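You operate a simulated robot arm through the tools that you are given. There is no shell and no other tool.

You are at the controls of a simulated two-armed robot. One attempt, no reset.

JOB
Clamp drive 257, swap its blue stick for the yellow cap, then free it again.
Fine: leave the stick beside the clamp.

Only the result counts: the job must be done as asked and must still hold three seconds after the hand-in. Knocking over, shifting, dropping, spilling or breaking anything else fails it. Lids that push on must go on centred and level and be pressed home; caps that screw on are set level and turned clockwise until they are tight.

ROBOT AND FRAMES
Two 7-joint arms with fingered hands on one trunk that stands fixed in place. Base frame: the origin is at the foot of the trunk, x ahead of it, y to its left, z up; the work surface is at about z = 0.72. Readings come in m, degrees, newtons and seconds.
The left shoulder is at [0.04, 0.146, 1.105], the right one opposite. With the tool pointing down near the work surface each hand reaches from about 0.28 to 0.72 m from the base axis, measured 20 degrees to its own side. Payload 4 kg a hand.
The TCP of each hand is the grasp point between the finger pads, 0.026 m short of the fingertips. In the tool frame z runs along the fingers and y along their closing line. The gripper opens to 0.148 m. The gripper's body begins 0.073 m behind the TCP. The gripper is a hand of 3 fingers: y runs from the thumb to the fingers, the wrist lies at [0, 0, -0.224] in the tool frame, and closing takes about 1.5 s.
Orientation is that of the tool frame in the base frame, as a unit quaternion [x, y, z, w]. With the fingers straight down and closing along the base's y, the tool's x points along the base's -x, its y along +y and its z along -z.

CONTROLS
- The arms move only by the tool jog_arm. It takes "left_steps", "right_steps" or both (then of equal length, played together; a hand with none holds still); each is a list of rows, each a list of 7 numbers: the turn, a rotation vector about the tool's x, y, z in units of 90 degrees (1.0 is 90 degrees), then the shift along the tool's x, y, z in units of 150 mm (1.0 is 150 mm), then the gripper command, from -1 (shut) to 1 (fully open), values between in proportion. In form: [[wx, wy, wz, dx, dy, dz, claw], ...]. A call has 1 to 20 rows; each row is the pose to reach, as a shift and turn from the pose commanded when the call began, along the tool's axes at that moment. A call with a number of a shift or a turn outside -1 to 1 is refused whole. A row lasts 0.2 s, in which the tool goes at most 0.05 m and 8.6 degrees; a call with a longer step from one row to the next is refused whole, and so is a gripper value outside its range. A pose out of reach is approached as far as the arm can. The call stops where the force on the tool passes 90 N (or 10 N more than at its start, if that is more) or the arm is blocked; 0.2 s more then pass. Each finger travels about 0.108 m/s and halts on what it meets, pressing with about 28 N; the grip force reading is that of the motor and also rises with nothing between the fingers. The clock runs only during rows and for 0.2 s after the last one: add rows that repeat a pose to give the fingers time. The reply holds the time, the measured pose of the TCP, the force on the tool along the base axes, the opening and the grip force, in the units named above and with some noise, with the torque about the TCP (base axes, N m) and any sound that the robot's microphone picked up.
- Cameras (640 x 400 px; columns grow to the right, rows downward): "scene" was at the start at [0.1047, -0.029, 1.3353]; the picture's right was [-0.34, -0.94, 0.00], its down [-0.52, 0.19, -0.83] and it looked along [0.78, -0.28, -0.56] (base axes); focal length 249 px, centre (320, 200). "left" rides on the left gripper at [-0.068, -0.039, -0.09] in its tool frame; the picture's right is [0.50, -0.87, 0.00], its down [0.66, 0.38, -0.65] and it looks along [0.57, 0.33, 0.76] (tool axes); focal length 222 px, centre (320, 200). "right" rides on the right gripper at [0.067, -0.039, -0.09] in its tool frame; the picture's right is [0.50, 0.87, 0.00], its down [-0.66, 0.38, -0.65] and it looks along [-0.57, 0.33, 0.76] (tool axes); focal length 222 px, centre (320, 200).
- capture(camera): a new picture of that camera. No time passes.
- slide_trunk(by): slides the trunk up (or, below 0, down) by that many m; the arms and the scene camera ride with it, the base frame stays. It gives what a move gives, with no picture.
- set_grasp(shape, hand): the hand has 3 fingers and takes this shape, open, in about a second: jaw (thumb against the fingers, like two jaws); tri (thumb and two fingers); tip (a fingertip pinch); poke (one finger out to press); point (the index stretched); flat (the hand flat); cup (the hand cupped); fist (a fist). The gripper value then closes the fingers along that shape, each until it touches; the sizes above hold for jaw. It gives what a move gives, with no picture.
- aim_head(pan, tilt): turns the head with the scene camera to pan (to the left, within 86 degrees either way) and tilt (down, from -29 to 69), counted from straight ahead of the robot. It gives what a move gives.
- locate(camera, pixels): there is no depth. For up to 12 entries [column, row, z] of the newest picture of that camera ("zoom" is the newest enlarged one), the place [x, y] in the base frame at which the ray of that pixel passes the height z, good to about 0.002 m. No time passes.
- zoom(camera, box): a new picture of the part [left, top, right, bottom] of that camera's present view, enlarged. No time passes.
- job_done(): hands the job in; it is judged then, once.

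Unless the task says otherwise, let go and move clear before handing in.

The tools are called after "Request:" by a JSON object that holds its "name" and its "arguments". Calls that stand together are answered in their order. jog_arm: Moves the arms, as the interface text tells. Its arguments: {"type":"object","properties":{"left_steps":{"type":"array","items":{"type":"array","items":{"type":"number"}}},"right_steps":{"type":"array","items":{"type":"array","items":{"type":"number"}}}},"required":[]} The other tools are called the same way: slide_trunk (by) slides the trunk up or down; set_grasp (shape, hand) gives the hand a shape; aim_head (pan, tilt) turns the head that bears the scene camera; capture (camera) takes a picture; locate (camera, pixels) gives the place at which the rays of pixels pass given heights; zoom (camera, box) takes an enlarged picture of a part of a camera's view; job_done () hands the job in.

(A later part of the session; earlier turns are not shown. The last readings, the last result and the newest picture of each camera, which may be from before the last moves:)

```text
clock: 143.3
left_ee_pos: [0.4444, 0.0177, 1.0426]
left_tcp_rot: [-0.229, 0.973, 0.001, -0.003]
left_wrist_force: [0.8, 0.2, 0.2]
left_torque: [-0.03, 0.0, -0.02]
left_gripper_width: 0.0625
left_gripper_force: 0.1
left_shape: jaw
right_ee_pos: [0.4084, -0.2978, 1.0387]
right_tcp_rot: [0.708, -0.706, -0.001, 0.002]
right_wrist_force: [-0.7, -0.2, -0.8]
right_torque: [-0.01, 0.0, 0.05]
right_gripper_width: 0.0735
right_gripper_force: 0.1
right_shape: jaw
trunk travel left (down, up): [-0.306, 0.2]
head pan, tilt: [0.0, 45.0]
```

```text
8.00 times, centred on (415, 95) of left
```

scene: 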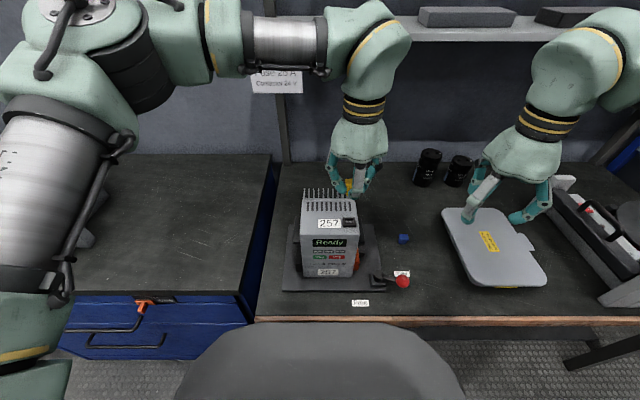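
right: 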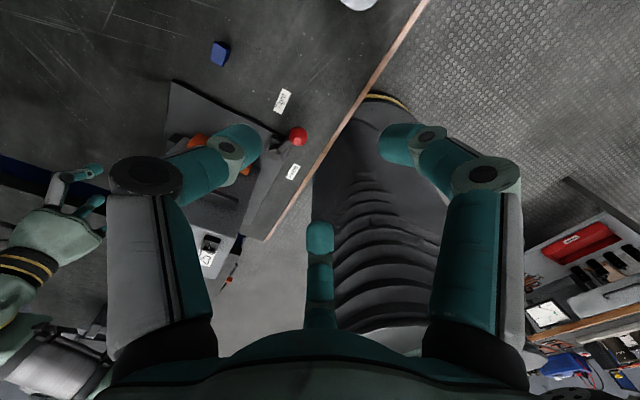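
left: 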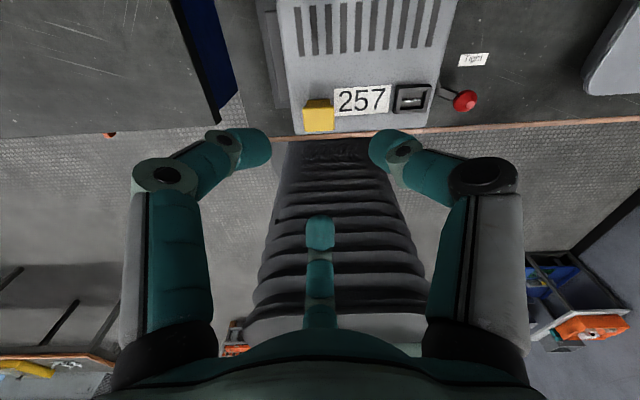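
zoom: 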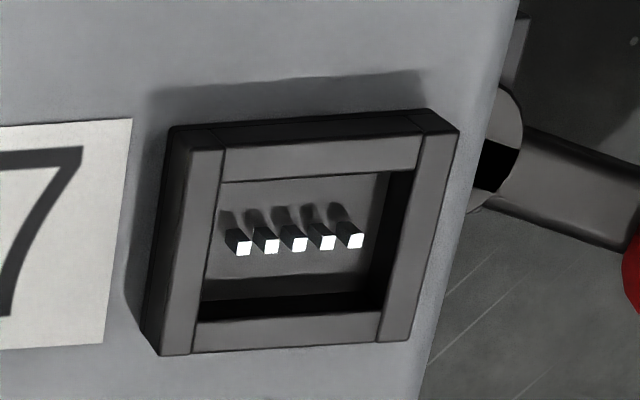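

Request:
{"name": "zoom", "arguments": {"camera": "scene", "box": [300, 205, 340, 235]}}

Request:
{"name": "zoom", "arguments": {"camera": "scene", "box": [385, 225, 425, 255]}}

```text
13.33 times, centred on (320, 220) of scene
```

zoom: 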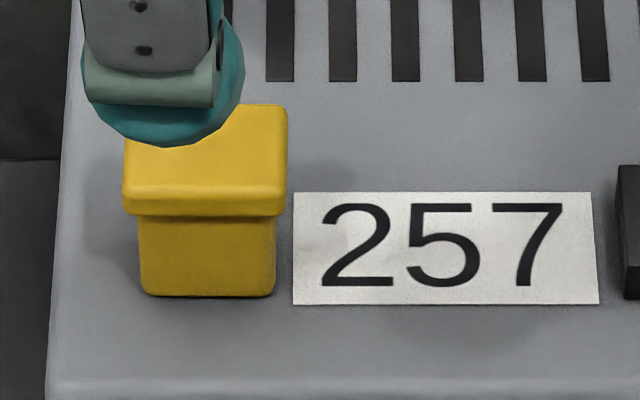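

```text
13.33 times, centred on (405, 240) of scene
```

zoom: 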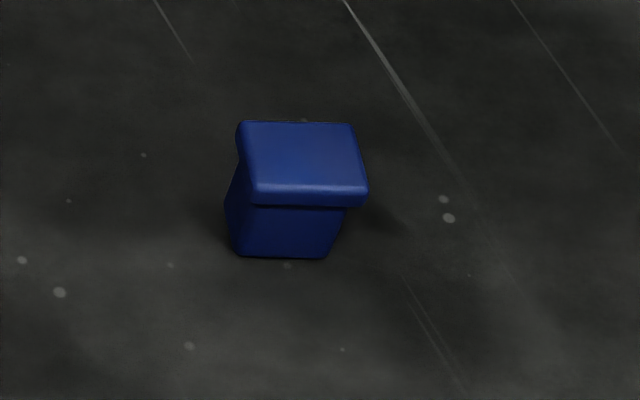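

The cap body (≈128 px) and the socket opening (≈125 px) match closely, so I need a precise offset. I'll average repeated locates of the cap's base and the socket.

Request:
{"name": "locate", "arguments": {"camera": "scene", "pixels": [[311.675, 227.2, 0.9215], [311.675, 227.2, 0.9215], [311.675, 227.2, 0.9215], [311.675, 227.2, 0.9215], [311.675, 227.2, 0.9215], [311.675, 227.2, 0.9215], [349.3, 227.35, 0.9215], [349.3, 227.35, 0.9215], [349.3, 227.35, 0.9215], [349.3, 227.35, 0.9215], [349.3, 227.35, 0.9215], [349.3, 227.35, 0.9215]]}}

Request:
{"name": "locate", "arguments": {"camera": "scene", "pixels": [[200, 227, 0.9215], [200, 227, 0.9215], [450, 227, 0.9215], [450, 227, 0.9215], [320, 150, 0.9215], [320, 150, 0.9215], [320, 300, 0.9215], [320, 300, 0.9215], [349.07, 221.24, 0.928], [349.07, 221.24, 0.928], [349.07, 221.24, 0.928], [349.07, 221.24, 0.928]]}}

```text
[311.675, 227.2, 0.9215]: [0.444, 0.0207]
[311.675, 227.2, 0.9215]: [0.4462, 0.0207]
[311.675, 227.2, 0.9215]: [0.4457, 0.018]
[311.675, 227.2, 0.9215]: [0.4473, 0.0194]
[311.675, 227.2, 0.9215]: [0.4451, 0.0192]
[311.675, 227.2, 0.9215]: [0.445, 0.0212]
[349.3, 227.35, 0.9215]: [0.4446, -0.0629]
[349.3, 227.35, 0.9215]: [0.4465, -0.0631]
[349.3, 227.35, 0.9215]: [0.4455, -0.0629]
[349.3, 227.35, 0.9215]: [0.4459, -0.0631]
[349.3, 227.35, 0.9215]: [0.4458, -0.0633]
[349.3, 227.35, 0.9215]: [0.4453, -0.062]
```

```text
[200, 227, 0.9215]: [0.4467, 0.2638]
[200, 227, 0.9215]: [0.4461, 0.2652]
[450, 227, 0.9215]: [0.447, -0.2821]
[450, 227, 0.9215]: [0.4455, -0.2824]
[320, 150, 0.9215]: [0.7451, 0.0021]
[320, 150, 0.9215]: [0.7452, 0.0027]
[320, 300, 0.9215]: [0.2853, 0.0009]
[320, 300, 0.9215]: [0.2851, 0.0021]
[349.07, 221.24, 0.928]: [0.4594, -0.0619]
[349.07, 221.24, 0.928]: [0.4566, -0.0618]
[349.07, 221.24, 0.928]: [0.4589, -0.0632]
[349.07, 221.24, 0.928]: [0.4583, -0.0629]
```

Request:
{"name": "locate", "arguments": {"camera": "left", "pixels": [[306.5, 100.6, 0.9215], [306.5, 100.6, 0.9215], [306.5, 100.6, 0.9215], [331, 100, 0.9215], [331, 100, 0.9215], [331, 100, 0.9215], [402.5, 92.9, 0.93], [424, 91.5, 0.93], [399.6, 110.25, 0.93], [422.25, 109, 0.93], [398.75, 88.75, 0.93], [432.5, 86.6, 0.93]]}}

Request:
{"name": "locate", "arguments": {"camera": "left", "pixels": [[402.5, 92.9, 0.93], [424, 91.5, 0.93], [399.6, 110.25, 0.93], [422.25, 109, 0.93], [402.5, 92.9, 0.93], [424, 91.5, 0.93], [399.6, 110.25, 0.93], [422.25, 109, 0.93], [395, 114.4, 0.93], [425.9, 112.75, 0.93], [306.5, 100.6, 0.9215], [331, 100, 0.9215]]}}

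```text
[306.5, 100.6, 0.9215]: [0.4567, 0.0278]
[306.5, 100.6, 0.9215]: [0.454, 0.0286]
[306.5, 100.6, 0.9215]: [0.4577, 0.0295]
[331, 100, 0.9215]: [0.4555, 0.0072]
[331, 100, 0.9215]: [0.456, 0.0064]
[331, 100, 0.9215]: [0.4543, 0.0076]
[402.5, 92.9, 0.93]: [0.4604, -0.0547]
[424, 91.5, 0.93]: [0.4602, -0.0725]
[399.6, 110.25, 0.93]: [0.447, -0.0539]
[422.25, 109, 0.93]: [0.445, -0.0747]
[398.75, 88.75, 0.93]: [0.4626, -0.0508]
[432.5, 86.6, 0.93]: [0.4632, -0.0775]
```

```text
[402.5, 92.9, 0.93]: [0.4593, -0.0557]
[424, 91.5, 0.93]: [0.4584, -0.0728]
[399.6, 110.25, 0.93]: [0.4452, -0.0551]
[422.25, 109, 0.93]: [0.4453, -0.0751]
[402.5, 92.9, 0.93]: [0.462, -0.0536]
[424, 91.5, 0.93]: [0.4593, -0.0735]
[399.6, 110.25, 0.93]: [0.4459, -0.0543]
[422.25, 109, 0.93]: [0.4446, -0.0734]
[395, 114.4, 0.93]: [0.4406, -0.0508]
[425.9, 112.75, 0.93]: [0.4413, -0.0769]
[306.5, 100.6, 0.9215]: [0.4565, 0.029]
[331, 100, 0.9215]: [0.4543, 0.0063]
```

The scene and left views agree: the socket centre is about Δy=−0.082, Δx≈+0.0035 m from the cap. I'll go back to yaw 30°, descend over the cap and regrip it.

Request:
{"name": "jog_arm", "arguments": {"left_steps": [[0, 0, -0.02, 0, 0, 0.1, -0.15], [0, 0, -0.04, 0, 0, 0.25, -0.15], [0, 0, -0.04, 0, 0, 0.4, -0.15], [0, 0, -0.04, 0, 0, 0.52, -0.15], [0, 0, -0.04, 0, 0, 0.6, -0.15], [0, 0, -0.04, 0, 0, 0.6, -0.15]]}}

Request:
{"name": "zoom", "arguments": {"camera": "left", "box": [260, 110, 380, 230]}}

```text
clock: 144.7
left_ee_pos: [0.4422, 0.0192, 0.9503]
left_tcp_rot: [-0.258, 0.966, 0.001, -0.003]
left_wrist_force: [-0.1, -0.4, -0.4]
left_torque: [0.0, -0.02, -0.03]
left_gripper_width: 0.0625
left_gripper_force: 0.0
left_shape: jaw
right_ee_pos: [0.4081, -0.2972, 1.0372]
right_tcp_rot: [0.708, -0.706, -0.001, 0.002]
right_wrist_force: [0.6, -0.5, -0.5]
right_torque: [-0.01, 0.01, -0.04]
right_gripper_width: 0.0737
right_gripper_force: 0.0
right_shape: jaw
trunk travel left (down, up): [-0.306, 0.2]
head pan, tilt: [0.0, 45.0]
```

```text
3.33 times, centred on (320, 170) of left
```

zoom: 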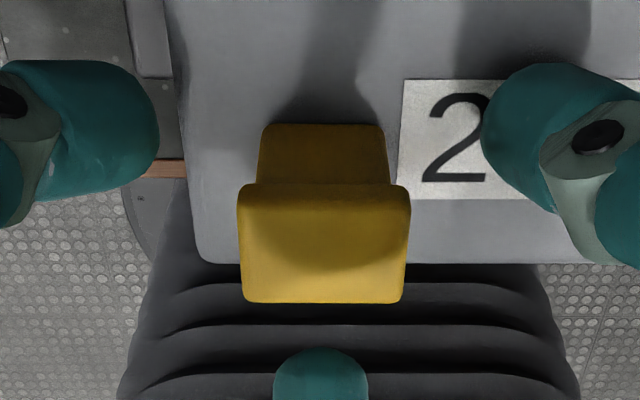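

The cap looks perfectly square to the hand and drive now. Closing slowly on it.

Request:
{"name": "jog_arm", "arguments": {"left_steps": [[0, 0, 0, 0, 0, 0, -0.35], [0, 0, 0, 0, 0, 0, -0.5], [0, 0, 0, 0, 0, 0, -0.6], [0, 0, 0, 0, 0, 0, -0.68], [0, 0, 0, 0, 0, 0, -0.75], [0, 0, 0, 0, 0, 0, -0.85], [0, 0, 0, 0, 0, 0, -1], [0, 0, 0, 0, 0, 0, -1]]}}

Request:
{"name": "zoom", "arguments": {"camera": "left", "box": [260, 110, 380, 230]}}

Request:
{"name": "zoom", "arguments": {"camera": "scene", "box": [290, 190, 380, 250]}}

```text
clock: 146.5
left_ee_pos: [0.4432, 0.0184, 0.9527]
left_tcp_rot: [-0.258, 0.966, 0.001, -0.004]
left_wrist_force: [0.2, -0.7, 0.0]
left_torque: [0.01, -0.01, 0.04]
left_gripper_width: 0.0148
left_gripper_force: 28.1
left_shape: jaw
right_ee_pos: [0.4083, -0.2984, 1.0387]
right_tcp_rot: [0.708, -0.706, -0.002, 0.001]
right_wrist_force: [0.2, 0.4, 0.1]
right_torque: [0.03, 0.0, 0.01]
right_gripper_width: 0.0734
right_gripper_force: 0.0
right_shape: jaw
trunk travel left (down, up): [-0.306, 0.2]
head pan, tilt: [0.0, 45.0]
```

```text
3.33 times, centred on (320, 170) of left
```

zoom: 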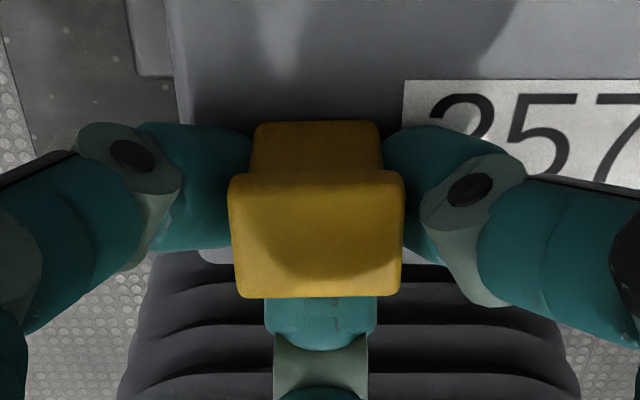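

```text
6.67 times, centred on (335, 220) of scene
```

zoom: 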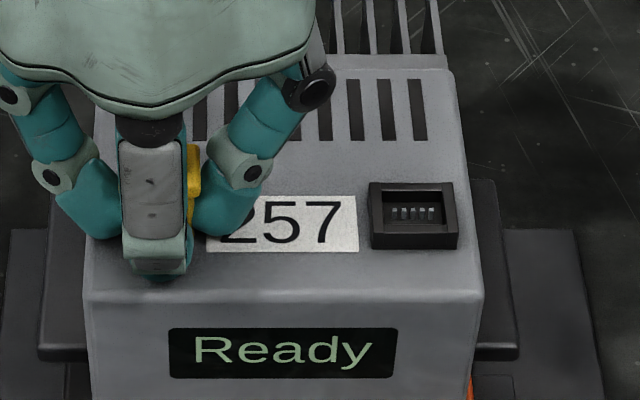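

Closing shifted the cap by about (+2.0, +1.2) mm, so the remaining offset to the socket is (+1.6, −83.2) mm. I'll lift 15 mm and translate over the socket.

Request:
{"name": "jog_arm", "arguments": {"left_steps": [[0, 0, 0, 0, 0, -0.03, -1], [0, 0, 0, 0, 0, -0.1, -1], [0, 0, 0.006, 0.07, -0.12, -0.1, -1], [0, 0, 0.013, 0.14, -0.25, -0.1, -1], [0, 0, 0.013, 0.21, -0.38, -0.1, -1], [0, 0, 0.013, 0.268, -0.486, -0.1, -1], [0, 0, 0.013, 0.268, -0.486, -0.1, -1]]}}

Request:
{"name": "zoom", "arguments": {"camera": "left", "box": [260, 90, 380, 210]}}

Request:
{"name": "zoom", "arguments": {"camera": "scene", "box": [315, 190, 385, 240]}}

```text
clock: 148.1
left_ee_pos: [0.444, -0.0648, 0.9666]
left_tcp_rot: [-0.248, 0.969, 0.001, -0.003]
left_wrist_force: [-0.8, 0.4, 0.1]
left_torque: [0.0, 0.01, 0.02]
left_gripper_width: 0.0147
left_gripper_force: 28.2
left_shape: jaw
right_ee_pos: [0.4085, -0.298, 1.0379]
right_tcp_rot: [0.708, -0.706, -0.001, 0.002]
right_wrist_force: [0.0, 0.0, -0.6]
right_torque: [-0.05, -0.02, 0.0]
right_gripper_width: 0.0735
right_gripper_force: 0.1
right_shape: jaw
trunk travel left (down, up): [-0.306, 0.2]
head pan, tilt: [0.0, 45.0]
```

```text
3.33 times, centred on (320, 150) of left
```

zoom: 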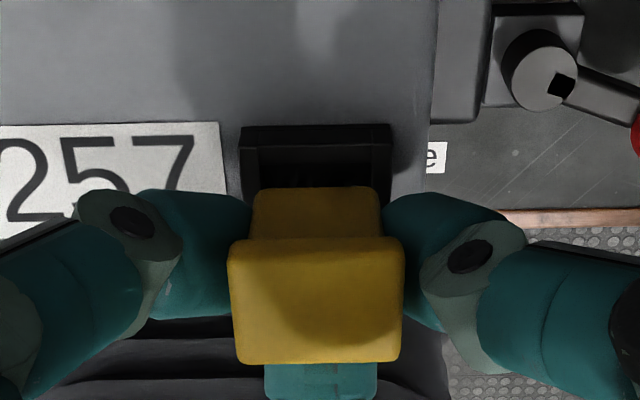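

```text
8.00 times, centred on (350, 215) of scene
```

zoom: 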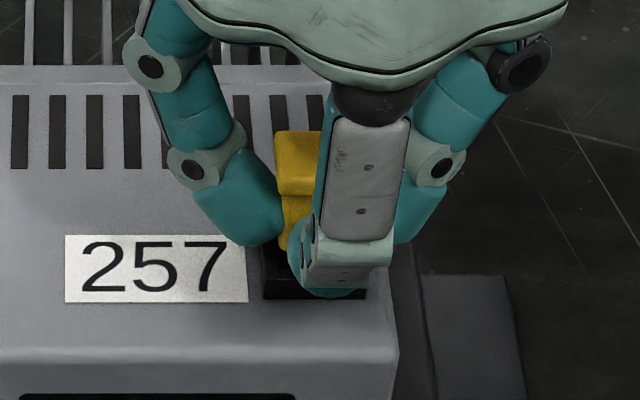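

Left/right (y) alignment looks within ~0.5 mm in the left view. I need a better look at the front/back (x) alignment; zooming on the gap and taking a side view with the right camera.

Request:
{"name": "zoom", "arguments": {"camera": "left", "box": [285, 115, 350, 165]}}

Request:
{"name": "zoom", "arguments": {"camera": "scene", "box": [335, 205, 375, 235]}}

```text
8.00 times, centred on (318, 140) of left
```

zoom: 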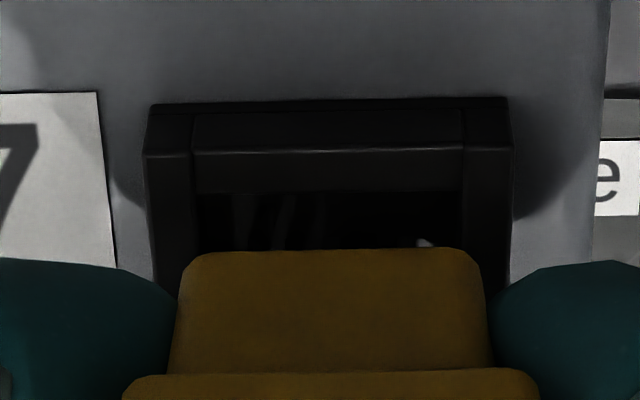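

```text
13.33 times, centred on (355, 220) of scene
```

zoom: 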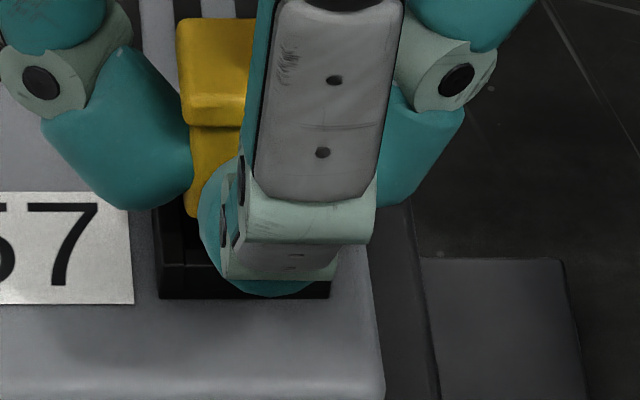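

Measured in the left view, the cap is centred over the socket within ~0.2 mm in y and ~0.7 mm in x. I'll nudge +0.7 mm in x and lower toward contact.

Request:
{"name": "jog_arm", "arguments": {"left_steps": [[0, 0, 0, -0.004, -0.002, 0.012, -1], [0, 0, 0, -0.004, -0.002, 0.025, -1], [0, 0, 0, -0.004, -0.002, 0.035, -1], [0, 0, 0, -0.004, -0.002, 0.035, -1]]}}

Request:
{"name": "zoom", "arguments": {"camera": "left", "box": [285, 115, 350, 165]}}

```text
clock: 149.1
left_ee_pos: [0.4458, -0.0638, 0.9606]
left_tcp_rot: [-0.248, 0.969, 0.0, -0.004]
left_wrist_force: [-0.7, 0.7, -0.9]
left_torque: [-0.02, 0.04, 0.03]
left_gripper_width: 0.0146
left_gripper_force: 27.8
left_shape: jaw
right_ee_pos: [0.4092, -0.2978, 1.0382]
right_tcp_rot: [0.708, -0.706, -0.001, 0.002]
right_wrist_force: [0.1, 0.4, -0.2]
right_torque: [0.0, -0.01, 0.02]
right_gripper_width: 0.0737
right_gripper_force: 0.0
right_shape: jaw
trunk travel left (down, up): [-0.306, 0.2]
head pan, tilt: [0.0, 45.0]
```

```text
8.00 times, centred on (318, 140) of left
```

zoom: 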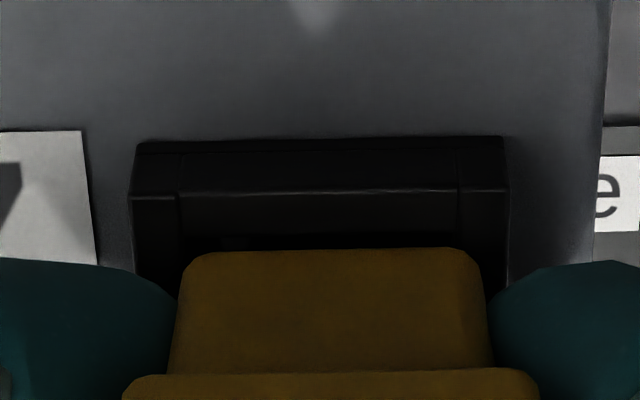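

x is now within 0.3 mm; y needs +0.7 mm. Adjust and continue down to contact.

Request:
{"name": "jog_arm", "arguments": {"left_steps": [[0, 0, 0, -0.0022, 0.004, 0, -1], [0, 0, 0, -0.0022, 0.004, 0.007, -1], [0, 0, 0, -0.0022, 0.004, 0.013, -1], [0, 0, 0, -0.0022, 0.004, 0.013, -1]]}}

Request:
{"name": "zoom", "arguments": {"camera": "left", "box": [285, 115, 350, 165]}}

```text
clock: 150.1
left_ee_pos: [0.4447, -0.0644, 0.9586]
left_tcp_rot: [-0.249, 0.969, 0.0, -0.003]
left_wrist_force: [-0.7, -0.6, 2.0]
left_torque: [0.01, -0.04, -0.01]
left_gripper_width: 0.0149
left_gripper_force: 28.1
left_shape: jaw
right_ee_pos: [0.4095, -0.2977, 1.0371]
right_tcp_rot: [0.708, -0.706, -0.002, 0.003]
right_wrist_force: [-0.2, -0.1, 0.1]
right_torque: [0.0, 0.02, -0.04]
right_gripper_width: 0.0737
right_gripper_force: 0.1
right_shape: jaw
trunk travel left (down, up): [-0.306, 0.2]
head pan, tilt: [0.0, 45.0]
```

```text
8.00 times, centred on (318, 140) of left
```

zoom: 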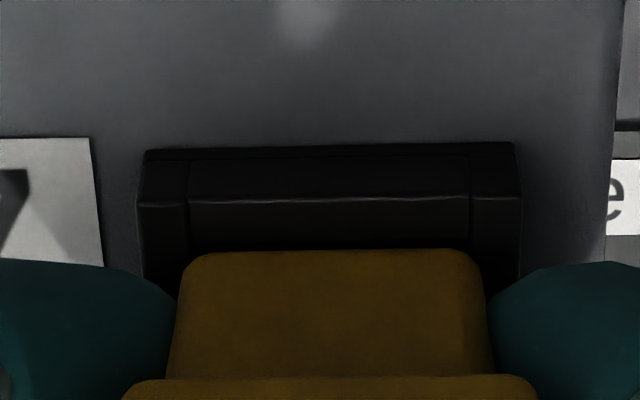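

Alignment is now within ~0.1 mm in y and contact begins (2 N). I'll press down gradually with the grip and watch/listen.

Request:
{"name": "jog_arm", "arguments": {"left_steps": [[0, 0, 0, 0, 0, 0.007, -1], [0, 0, 0, 0, 0, 0.013, -1], [0, 0, 0, 0, 0, 0.013, -1]]}}

Request:
{"name": "zoom", "arguments": {"camera": "left", "box": [285, 115, 350, 165]}}

```text
clock: 150.9
left_ee_pos: [0.4452, -0.0639, 0.9584]
left_tcp_rot: [-0.25, 0.968, 0.0, -0.001]
left_wrist_force: [-1.1, 0.4, 9.3]
left_torque: [-0.04, -0.11, -0.03]
left_gripper_width: 0.0151
left_gripper_force: 28.0
left_shape: jaw
right_ee_pos: [0.408, -0.2982, 1.0383]
right_tcp_rot: [0.707, -0.707, 0.0, 0.001]
right_wrist_force: [-0.5, 0.4, 0.1]
right_torque: [0.03, 0.01, 0.02]
right_gripper_width: 0.0739
right_gripper_force: 0.0
right_shape: jaw
trunk travel left (down, up): [-0.306, 0.2]
head pan, tilt: [0.0, 45.0]
heard: snap
```

```text
8.00 times, centred on (318, 140) of left
```

zoom: 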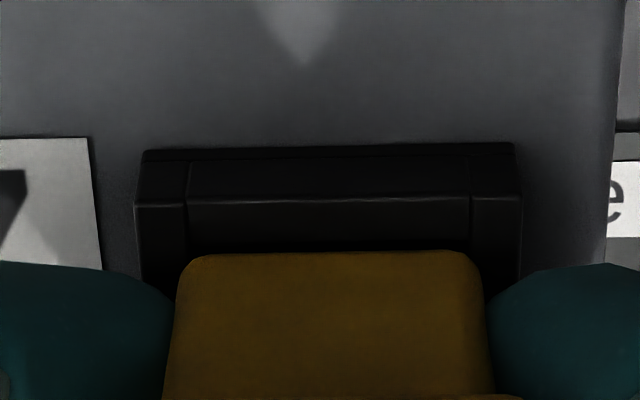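

A snap was heard at 9 N. Let me inspect the seating from all views.

Request:
{"name": "zoom", "arguments": {"camera": "left", "box": [260, 100, 380, 220]}}

Request:
{"name": "zoom", "arguments": {"camera": "scene", "box": [325, 190, 375, 240]}}

```text
3.33 times, centred on (320, 160) of left
```

zoom: 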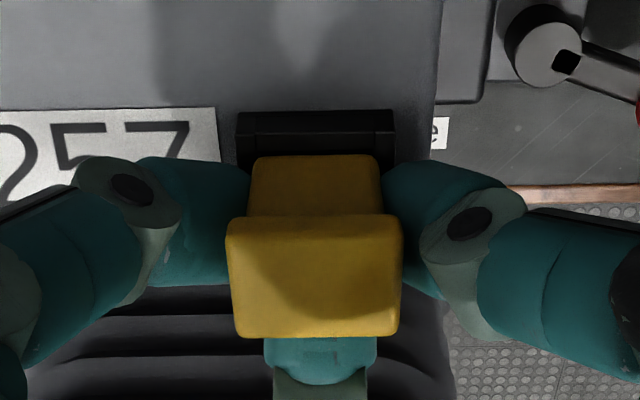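

```text
8.00 times, centred on (350, 215) of scene
```

zoom: 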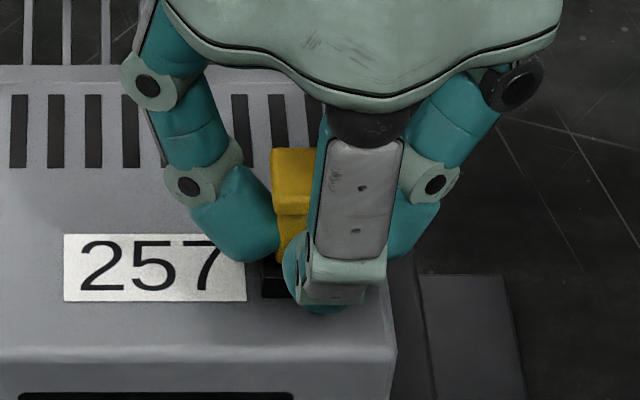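

The cap appears to have snapped upright into the socket. I'll release it gently and inspect.

Request:
{"name": "jog_arm", "arguments": {"left_steps": [[0, 0, 0, 0, 0, -0.008, -0.9], [0, 0, 0, 0, 0, -0.01, -0.7], [0, 0, 0, 0, 0, -0.01, -0.5], [0, 0, 0, 0, 0, -0.01, -0.3], [0, 0, 0, 0, 0, -0.01, -0.15], [0, 0, 0, 0, 0, -0.01, -0.15], [0, 0, 0, 0, 0, -0.1, -0.15], [0, 0, 0, 0, 0, -0.3, -0.15], [0, 0, 0, 0, 0, -0.5, -0.15], [0, 0, 0, 0, 0, -0.5, -0.15]]}}

Request:
{"name": "capture", "arguments": {"camera": "left"}}

Request:
{"name": "zoom", "arguments": {"camera": "left", "box": [270, 60, 370, 150]}}

Request:
{"name": "zoom", "arguments": {"camera": "scene", "box": [325, 190, 375, 240]}}

```text
clock: 153.1
left_ee_pos: [0.4473, -0.0634, 1.032]
left_tcp_rot: [-0.248, 0.969, 0.002, -0.004]
left_wrist_force: [-0.9, -0.6, 0.5]
left_torque: [-0.02, 0.0, 0.02]
left_gripper_width: 0.0625
left_gripper_force: 0.1
left_shape: jaw
right_ee_pos: [0.4096, -0.2976, 1.0369]
right_tcp_rot: [0.708, -0.706, -0.001, 0.002]
right_wrist_force: [-0.1, -0.2, 0.4]
right_torque: [-0.02, 0.01, 0.03]
right_gripper_width: 0.0736
right_gripper_force: 0.1
right_shape: jaw
trunk travel left (down, up): [-0.306, 0.2]
head pan, tilt: [0.0, 45.0]
```

```text
taken
```

left: 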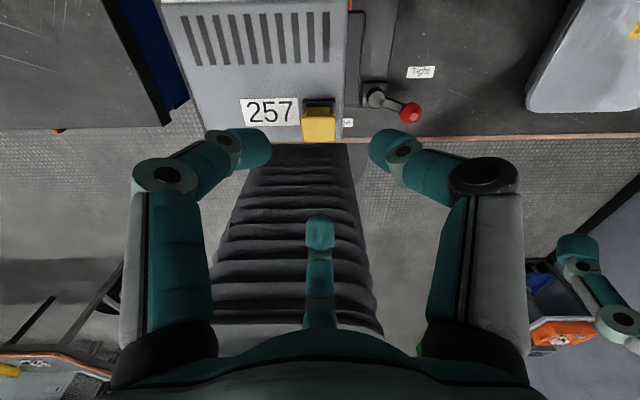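

```text
4.44 times, centred on (320, 105) of left
```

zoom: 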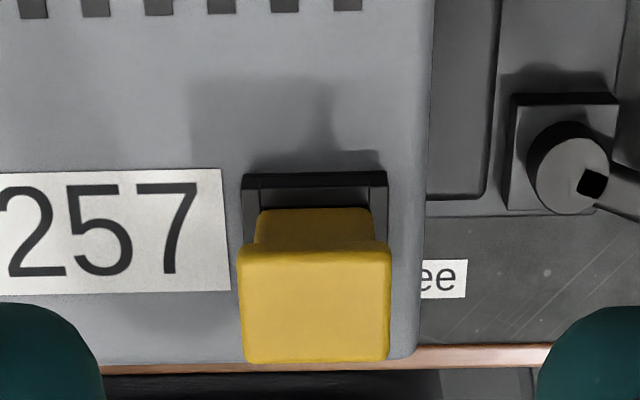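

```text
8.00 times, centred on (350, 215) of scene
```

zoom: 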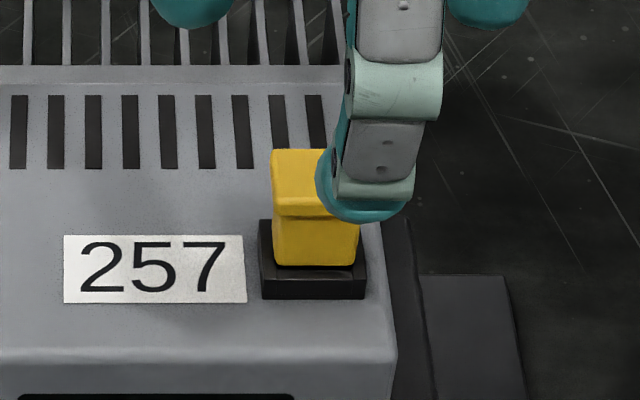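

The cap sits on the socket just as the stick did. Moving the left hand aside for a clear view.

Request:
{"name": "jog_arm", "arguments": {"left_steps": [[0, 0, 0, -0.1, 0.18, -0.1, -0.15], [0, 0, 0, -0.2, 0.36, -0.15, -0.15], [0, 0, 0, -0.3, 0.55, -0.15, -0.15], [0, 0, 0, -0.4, 0.73, -0.15, -0.15], [0, 0, 0, -0.48, 0.877, -0.15, -0.15], [0, 0, 0, -0.48, 0.877, -0.15, -0.15]]}}

Request:
{"name": "capture", "arguments": {"camera": "scene"}}

Request:
{"name": "zoom", "arguments": {"camera": "scene", "box": [330, 195, 370, 230]}}

Request:
{"name": "zoom", "arguments": {"camera": "left", "box": [360, 60, 500, 170]}}

```text
clock: 154.5
left_ee_pos: [0.4455, 0.0846, 1.0577]
left_tcp_rot: [-0.248, 0.969, 0.001, -0.003]
left_wrist_force: [0.6, 0.3, -0.4]
left_torque: [-0.01, -0.02, 0.02]
left_gripper_width: 0.0627
left_gripper_force: 0.0
left_shape: jaw
right_ee_pos: [0.4086, -0.2986, 1.0378]
right_tcp_rot: [0.708, -0.707, -0.001, 0.001]
right_wrist_force: [0.3, -0.6, -0.7]
right_torque: [0.03, 0.01, 0.0]
right_gripper_width: 0.0738
right_gripper_force: 0.0
right_shape: jaw
trunk travel left (down, up): [-0.306, 0.2]
head pan, tilt: [0.0, 45.0]
```

```text
taken
```

scene: 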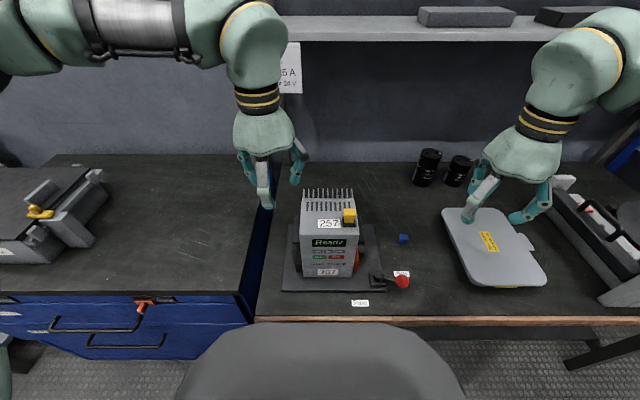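

```text
11.43 times, centred on (350, 212) of scene
```

zoom: 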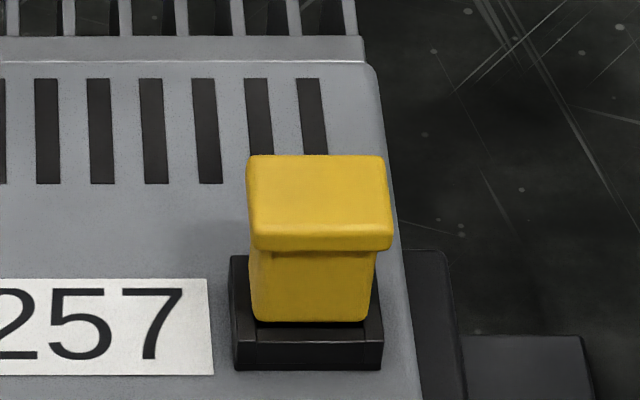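

```text
3.64 times, centred on (430, 115) of left
```

zoom: 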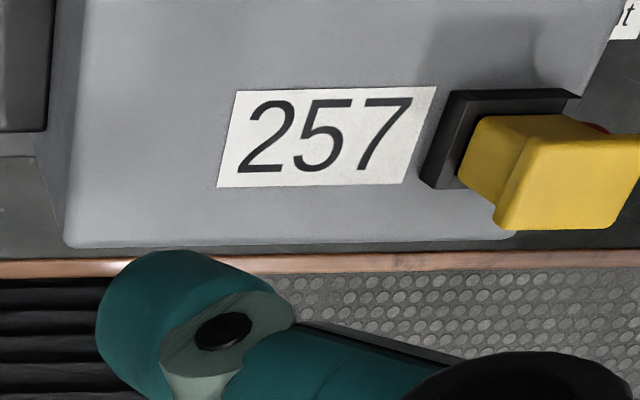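

The cap is seated the same way as the stick was (same neck height over the rim), level and square. To be sure it's pressed home, I'll close the left fingertips and give its top a moderate push straight down.

Request:
{"name": "jog_arm", "arguments": {"left_steps": [[0, 0, 0, 0, 0, 0, -0.5], [0, 0, 0, 0, 0, 0, -1], [0, 0, 0, 0, 0, 0, -1], [0, 0, 0, 0.08, -0.18, 0, -1], [0, 0, 0, 0.16, -0.36, 0, -1], [0, 0, 0, 0.25, -0.54, 0, -1], [0, 0, 0, 0.34, -0.72, 0.05, -1], [0, 0, 0, 0.421, -0.894, 0.15, -1], [0, 0, 0, 0.421, -0.894, 0.2, -1], [0, 0, 0, 0.421, -0.894, 0.2, -1]]}}

Request:
{"name": "zoom", "arguments": {"camera": "left", "box": [250, 80, 390, 200]}}

Request:
{"name": "zoom", "arguments": {"camera": "scene", "box": [310, 160, 390, 240]}}

```text
clock: 156.7
left_ee_pos: [0.4539, -0.0616, 1.0239]
left_tcp_rot: [-0.25, 0.968, 0.002, -0.004]
left_wrist_force: [0.1, 0.1, -0.2]
left_torque: [0.03, 0.01, -0.02]
left_gripper_width: 0.0002
left_gripper_force: 28.1
left_shape: jaw
right_ee_pos: [0.408, -0.2982, 1.0383]
right_tcp_rot: [0.708, -0.707, -0.002, 0.001]
right_wrist_force: [0.7, -0.6, -0.2]
right_torque: [0.02, 0.02, 0.0]
right_gripper_width: 0.0736
right_gripper_force: 0.1
right_shape: jaw
trunk travel left (down, up): [-0.306, 0.2]
head pan, tilt: [0.0, 45.0]
```

```text
3.33 times, centred on (320, 140) of left
```

zoom: 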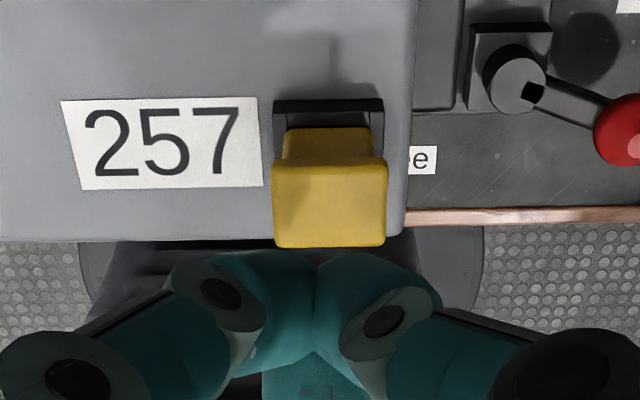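

```text
5.00 times, centred on (350, 200) of scene
```

zoom: 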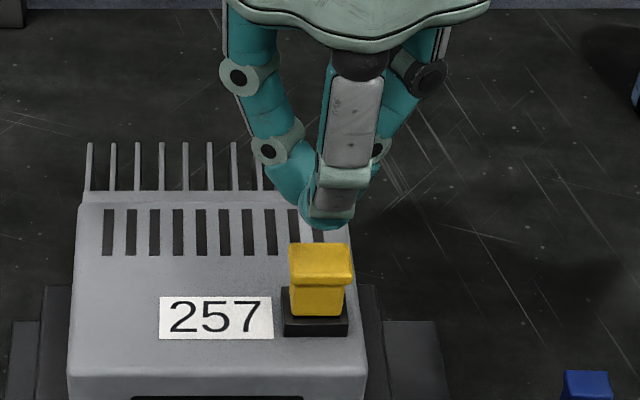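

The closed fingertips are over the cap head (≈2 mm off in y). Adjusting and descending to just above it.

Request:
{"name": "jog_arm", "arguments": {"left_steps": [[0, 0, 0, 0.0064, -0.0117, 0.08, -1], [0, 0, 0, 0.0064, -0.0117, 0.16, -1], [0, 0, 0, 0.0064, -0.0117, 0.23, -1], [0, 0, 0, 0.0064, -0.0117, 0.23, -1]]}}

Request:
{"name": "zoom", "arguments": {"camera": "scene", "box": [310, 170, 390, 240]}}

```text
clock: 157.7
left_ee_pos: [0.4554, -0.063, 0.9894]
left_tcp_rot: [-0.25, 0.968, 0.002, -0.003]
left_wrist_force: [-0.6, 0.5, 1.2]
left_torque: [-0.04, 0.0, 0.04]
left_gripper_width: 0.0
left_gripper_force: 28.0
left_shape: jaw
right_ee_pos: [0.4076, -0.297, 1.0373]
right_tcp_rot: [0.708, -0.706, -0.001, 0.002]
right_wrist_force: [0.3, 0.4, 0.7]
right_torque: [0.02, 0.01, 0.0]
right_gripper_width: 0.0738
right_gripper_force: 0.1
right_shape: jaw
trunk travel left (down, up): [-0.306, 0.2]
head pan, tilt: [0.0, 45.0]
```

```text
5.71 times, centred on (350, 205) of scene
```

zoom: 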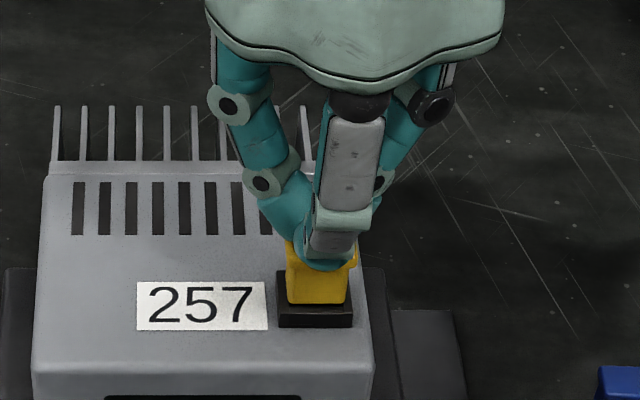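

Request:
{"name": "jog_arm", "arguments": {"left_steps": [[0, 0, 0, 0, 0, 0.02, -1], [0, 0, 0, 0, 0, 0.04, -1], [0, 0, 0, 0, 0, 0.053, -1], [0, 0, 0, 0, 0, 0.053, -1]]}}

```text
clock: 158.7
left_ee_pos: [0.4535, -0.0636, 0.9899]
left_tcp_rot: [-0.249, 0.968, -0.004, 0.003]
left_wrist_force: [6.1, 7.5, 56.3]
left_torque: [0.26, -0.24, 0.01]
left_gripper_width: 0.0
left_gripper_force: 27.9
left_shape: jaw
right_ee_pos: [0.4058, -0.2965, 1.0405]
right_tcp_rot: [0.708, -0.706, 0.0, 0.002]
right_wrist_force: [-0.1, -0.3, -1.1]
right_torque: [-0.01, -0.01, 0.01]
right_gripper_width: 0.0736
right_gripper_force: 0.1
right_shape: jaw
trunk travel left (down, up): [-0.306, 0.2]
head pan, tilt: [0.0, 45.0]
```

Pressing with 56 N produced no further movement, so the cap is fully home. Lifting off and moving the left hand aside.

Request:
{"name": "jog_arm", "arguments": {"left_steps": [[0, 0, 0, 0, 0, -0.05, -1], [0, 0, 0, 0, 0, -0.2, -1], [0, 0, 0, 0, 0, -0.45, -1], [0, 0, 0, -0.08, 0.15, -0.55, -1], [0, 0, 0, -0.2, 0.35, -0.55, -1], [0, 0, 0, -0.32, 0.58, -0.55, -1], [0, 0, 0, -0.44, 0.8, -0.55, -1], [0, 0, 0, -0.5, 0.95, -0.55, -1], [0, 0, 0, -0.5, 0.95, -0.55, -1]]}}

Request:
{"name": "capture", "arguments": {"camera": "scene"}}

Request:
{"name": "zoom", "arguments": {"camera": "scene", "box": [330, 195, 370, 230]}}

Request:
{"name": "zoom", "arguments": {"camera": "scene", "box": [270, 180, 430, 310]}}

```text
clock: 160.7
left_ee_pos: [0.4532, 0.0978, 1.0661]
left_tcp_rot: [-0.248, 0.969, 0.002, -0.004]
left_wrist_force: [0.6, 0.4, -0.1]
left_torque: [0.01, -0.01, 0.02]
left_gripper_width: 0.0
left_gripper_force: 28.3
left_shape: jaw
right_ee_pos: [0.409, -0.2986, 1.0379]
right_tcp_rot: [0.708, -0.706, -0.002, 0.001]
right_wrist_force: [0.0, 0.1, 0.2]
right_torque: [0.02, -0.01, 0.02]
right_gripper_width: 0.0734
right_gripper_force: 0.0
right_shape: jaw
trunk travel left (down, up): [-0.306, 0.2]
head pan, tilt: [0.0, 45.0]
```

```text
taken
```

scene: 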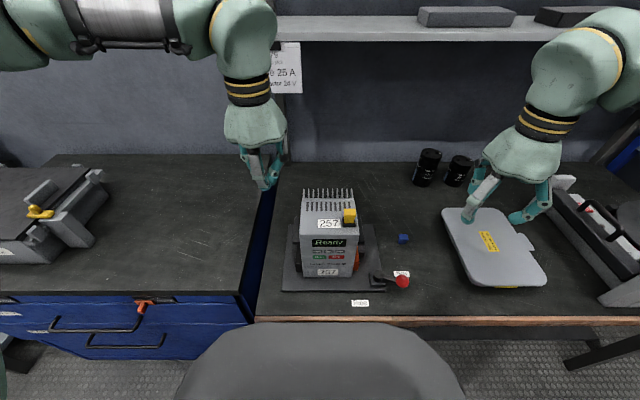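

```text
11.43 times, centred on (350, 212) of scene
```

zoom: 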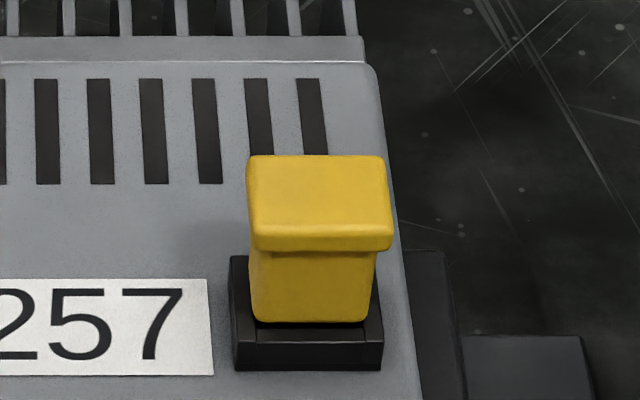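

```text
3.08 times, centred on (350, 245) of scene
```

zoom: 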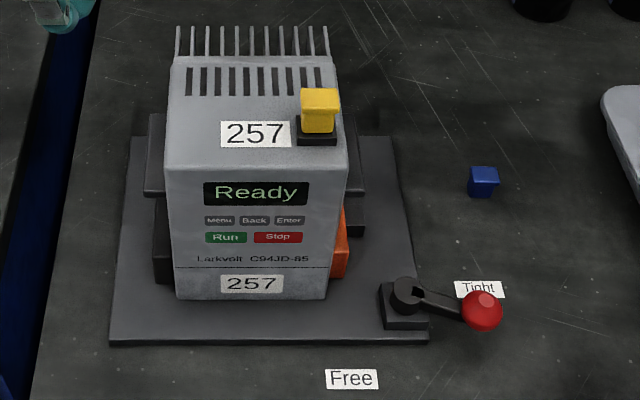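

The cap is unmoved by the press and looks right. Now to free the clamp: the right hand goes above the knob (≈(0.400, −0.206)) at yaw 105°.

Request:
{"name": "jog_arm", "arguments": {"right_steps": [[0, 0, -0.05, -0.15, 0.01, 0.1, 0], [0, 0, -0.1, -0.3, 0.03, 0.3, 0], [0, 0, -0.167, -0.45, 0.04, 0.5, 0], [0, 0, -0.167, -0.611, 0.055, 0.7, 0], [0, 0, -0.167, -0.611, 0.055, 0.919, 0], [0, 0, -0.167, -0.611, 0.055, 0.919, 0]]}}

Request:
{"name": "capture", "arguments": {"camera": "right"}}

Request:
{"name": "locate", "arguments": {"camera": "right", "pixels": [[320, 200, 0.9]]}}

```text
clock: 162.1
left_ee_pos: [0.4511, 0.0987, 1.0656]
left_tcp_rot: [-0.248, 0.969, 0.001, -0.003]
left_wrist_force: [-0.5, 0.1, -0.1]
left_torque: [0.01, 0.01, 0.04]
left_gripper_width: 0.0
left_gripper_force: 27.6
left_shape: jaw
right_ee_pos: [0.4001, -0.2049, 0.8988]
right_tcp_rot: [0.795, -0.607, -0.001, 0.001]
right_wrist_force: [0.3, 1.0, 0.3]
right_torque: [-0.01, -0.02, 0.02]
right_gripper_width: 0.0736
right_gripper_force: 0.0
right_shape: jaw
trunk travel left (down, up): [-0.306, 0.2]
head pan, tilt: [0.0, 45.0]
```

```text
taken
```

right: 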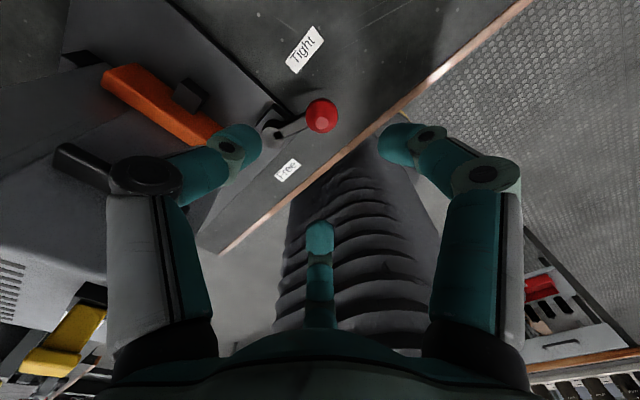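

```text
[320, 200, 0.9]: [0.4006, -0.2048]
```

Request:
{"name": "locate", "arguments": {"camera": "right", "pixels": [[322, 114, 0.772], [322, 114, 0.772], [322, 114, 0.772], [322, 114, 0.772], [275, 134, 0.765], [275, 134, 0.765], [275, 134, 0.765]]}}

Request:
{"name": "jog_arm", "arguments": {"right_steps": [[0, 0, 0, 0, 0, 0.2, 0], [0, 0, 0, 0, 0, 0.4, 0], [0, 0, 0, 0, 0, 0.5, 0], [0, 0, 0, 0, 0, 0.5, 0]]}}

Request:
{"name": "capture", "arguments": {"camera": "right"}}

```text
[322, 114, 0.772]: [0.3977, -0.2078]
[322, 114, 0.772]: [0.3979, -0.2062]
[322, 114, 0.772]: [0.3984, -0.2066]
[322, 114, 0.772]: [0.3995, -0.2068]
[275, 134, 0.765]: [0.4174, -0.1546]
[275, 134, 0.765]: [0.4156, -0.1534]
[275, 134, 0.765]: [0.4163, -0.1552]
```

```text
clock: 163.1
left_ee_pos: [0.4524, 0.098, 1.0655]
left_tcp_rot: [-0.249, 0.968, 0.001, -0.003]
left_wrist_force: [-0.4, 0.3, -0.7]
left_torque: [0.0, 0.01, -0.03]
left_gripper_width: 0.0
left_gripper_force: 28.0
left_shape: jaw
right_ee_pos: [0.4006, -0.206, 0.8256]
right_tcp_rot: [0.795, -0.607, -0.001, 0.001]
right_wrist_force: [-0.2, 0.7, 0.4]
right_torque: [0.02, 0.06, 0.0]
right_gripper_width: 0.0737
right_gripper_force: 0.1
right_shape: jaw
trunk travel left (down, up): [-0.306, 0.2]
head pan, tilt: [0.0, 45.0]
```

```text
taken
```

right: 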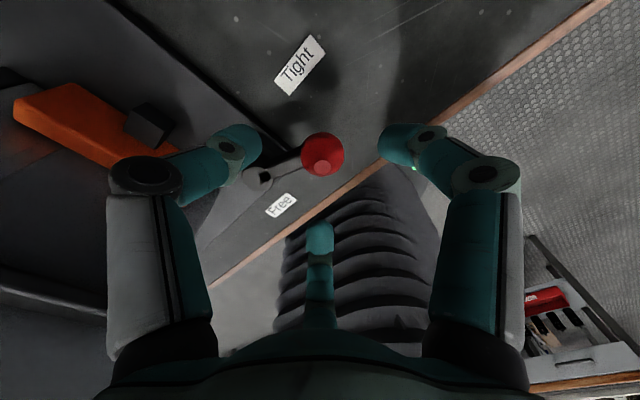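

Knob centred at ≈(0.398, −0.207). Lowering onto it.

Request:
{"name": "jog_arm", "arguments": {"right_steps": [[0, 0, 0, 0.002, 0.013, 0.13, 0], [0, 0, 0, 0.002, 0.013, 0.26, 0], [0, 0, 0, 0.002, 0.013, 0.35, 0], [0, 0, 0, 0.002, 0.013, 0.35, 0]]}}

Request:
{"name": "capture", "arguments": {"camera": "right"}}

```text
clock: 164.1
left_ee_pos: [0.4518, 0.0982, 1.0651]
left_tcp_rot: [-0.249, 0.969, 0.001, -0.003]
left_wrist_force: [-0.4, 1.3, -0.8]
left_torque: [0.0, -0.01, -0.02]
left_gripper_width: 0.0
left_gripper_force: 28.1
left_shape: jaw
right_ee_pos: [0.3972, -0.2079, 0.7731]
right_tcp_rot: [0.794, -0.608, -0.001, 0.002]
right_wrist_force: [0.5, -0.2, -0.7]
right_torque: [0.01, 0.01, 0.04]
right_gripper_width: 0.0735
right_gripper_force: 0.0
right_shape: jaw
trunk travel left (down, up): [-0.306, 0.2]
head pan, tilt: [0.0, 45.0]
```

```text
taken
```

right: 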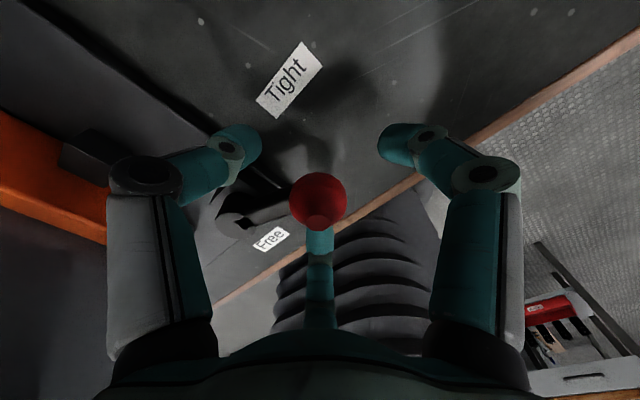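

Knob centred at (318,201). Closing to the loose cage and swinging the lever back toward Free, first about 40°.

Request:
{"name": "jog_arm", "arguments": {"right_steps": [[0, 0, 0, 0, 0, 0, -0.4], [0, 0, 0, 0, 0, 0, -0.65], [0, 0, 0, 0, 0, 0, -0.65], [0, 0, 0.0844, -0.0291, 0.0411, 0, -0.65], [0, 0, 0.173, -0.0654, 0.0799, 0, -0.65], [0, 0, 0.262, -0.1067, 0.1131, 0, -0.65], [0, 0, 0.351, -0.1523, 0.1404, 0, -0.65], [0, 0, 0.44, -0.2011, 0.1611, 0, -0.65], [0, 0, 0.44, -0.2011, 0.1611, 0, -0.65]]}}

Request:
{"name": "capture", "arguments": {"camera": "right"}}

Request:
{"name": "zoom", "arguments": {"camera": "scene", "box": [290, 190, 440, 310]}}

```text
clock: 166.1
left_ee_pos: [0.4523, 0.0972, 1.0651]
left_tcp_rot: [-0.249, 0.968, 0.0, -0.003]
left_wrist_force: [-0.8, 0.2, -1.0]
left_torque: [0.02, 0.0, 0.0]
left_gripper_width: 0.0
left_gripper_force: 28.5
left_shape: jaw
right_ee_pos: [0.3669, -0.1845, 0.7721]
right_tcp_rot: [-0.54, 0.842, 0.002, -0.002]
right_wrist_force: [4.0, -1.8, -0.7]
right_torque: [-0.02, -0.08, 0.01]
right_gripper_width: 0.0269
right_gripper_force: 0.1
right_shape: jaw
trunk travel left (down, up): [-0.306, 0.2]
head pan, tilt: [0.0, 45.0]
```

```text
taken
```

right: 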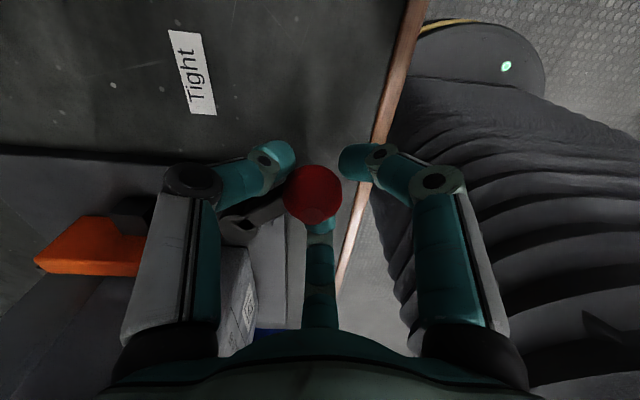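

```text
3.33 times, centred on (365, 250) of scene
```

zoom: 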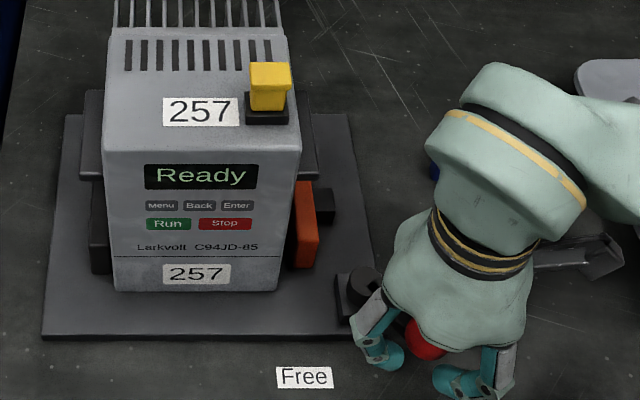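

The lever follows and the jaw is opening. Continuing to the Free stop.

Request:
{"name": "jog_arm", "arguments": {"right_steps": [[0, 0, 0.0889, -0.0307, 0.0432, 0, -0.65], [0, 0, 0.1778, -0.0671, 0.0818, 0, -0.65], [0, 0, 0.2667, -0.1085, 0.1148, 0, -0.65], [0, 0, 0.3556, -0.1541, 0.1419, 0, -0.65], [0, 0, 0.3556, -0.1541, 0.1419, 0, -0.65]]}}

Request:
{"name": "capture", "arguments": {"camera": "right"}}

Request:
{"name": "zoom", "arguments": {"camera": "scene", "box": [290, 190, 440, 310]}}

```text
clock: 167.3
left_ee_pos: [0.4524, 0.0974, 1.0646]
left_tcp_rot: [-0.25, 0.968, 0.001, -0.003]
left_wrist_force: [0.5, 0.2, 0.1]
left_torque: [-0.01, -0.01, 0.02]
left_gripper_width: 0.0
left_gripper_force: 28.0
left_shape: jaw
right_ee_pos: [0.3569, -0.1558, 0.7724]
right_tcp_rot: [-0.287, 0.958, 0.001, -0.002]
right_wrist_force: [1.9, -3.0, 0.1]
right_torque: [-0.02, -0.04, -0.03]
right_gripper_width: 0.0272
right_gripper_force: 0.0
right_shape: jaw
trunk travel left (down, up): [-0.306, 0.2]
head pan, tilt: [0.0, 45.0]
```

```text
taken
```

right: 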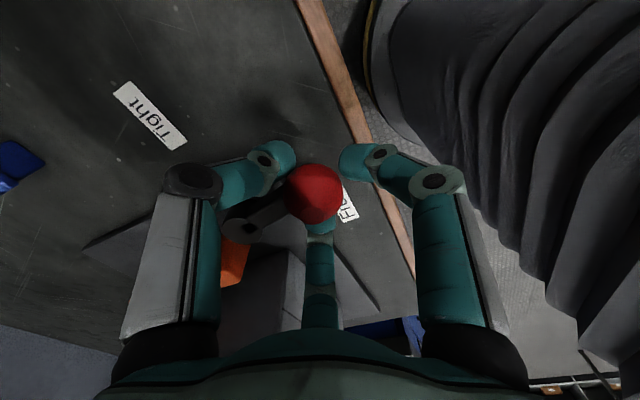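

```text
3.33 times, centred on (365, 250) of scene
```

zoom: 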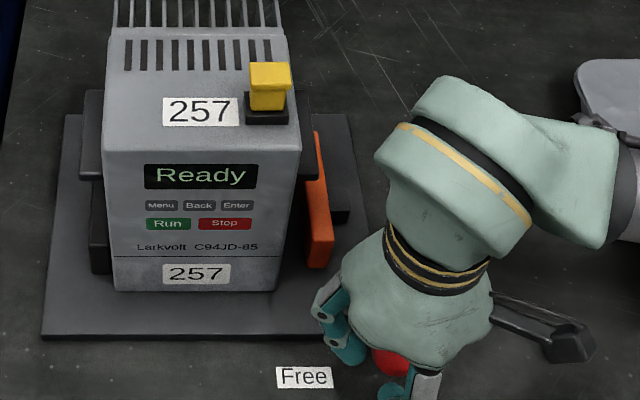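

Nearly at Free; the knob lags slightly. Pushing the last few millimetres to the stop.

Request:
{"name": "jog_arm", "arguments": {"right_steps": [[0, 0, 0.03, -0.0267, 0.034, 0, -0.65], [0, 0, 0.06, -0.0497, 0.063, 0, -0.65], [0, 0, 0.06, -0.0497, 0.063, 0, -0.65]]}}

Request:
{"name": "capture", "arguments": {"camera": "right"}}

```text
clock: 168.1
left_ee_pos: [0.452, 0.0981, 1.0651]
left_tcp_rot: [-0.249, 0.969, 0.001, -0.003]
left_wrist_force: [0.4, -0.5, 0.3]
left_torque: [0.0, 0.03, 0.01]
left_gripper_width: 0.0
left_gripper_force: 27.9
left_shape: jaw
right_ee_pos: [0.3569, -0.143, 0.771]
right_tcp_rot: [-0.242, 0.97, 0.0, -0.002]
right_wrist_force: [-0.9, -4.9, -1.3]
right_torque: [-0.07, 0.05, -0.06]
right_gripper_width: 0.027
right_gripper_force: 0.0
right_shape: jaw
trunk travel left (down, up): [-0.306, 0.2]
head pan, tilt: [0.0, 45.0]
```

```text
taken
```

right: 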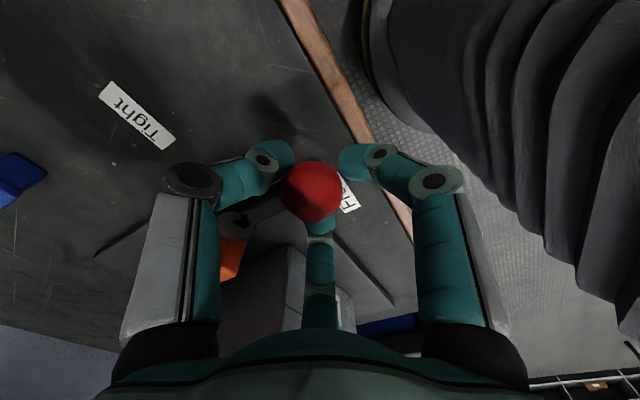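

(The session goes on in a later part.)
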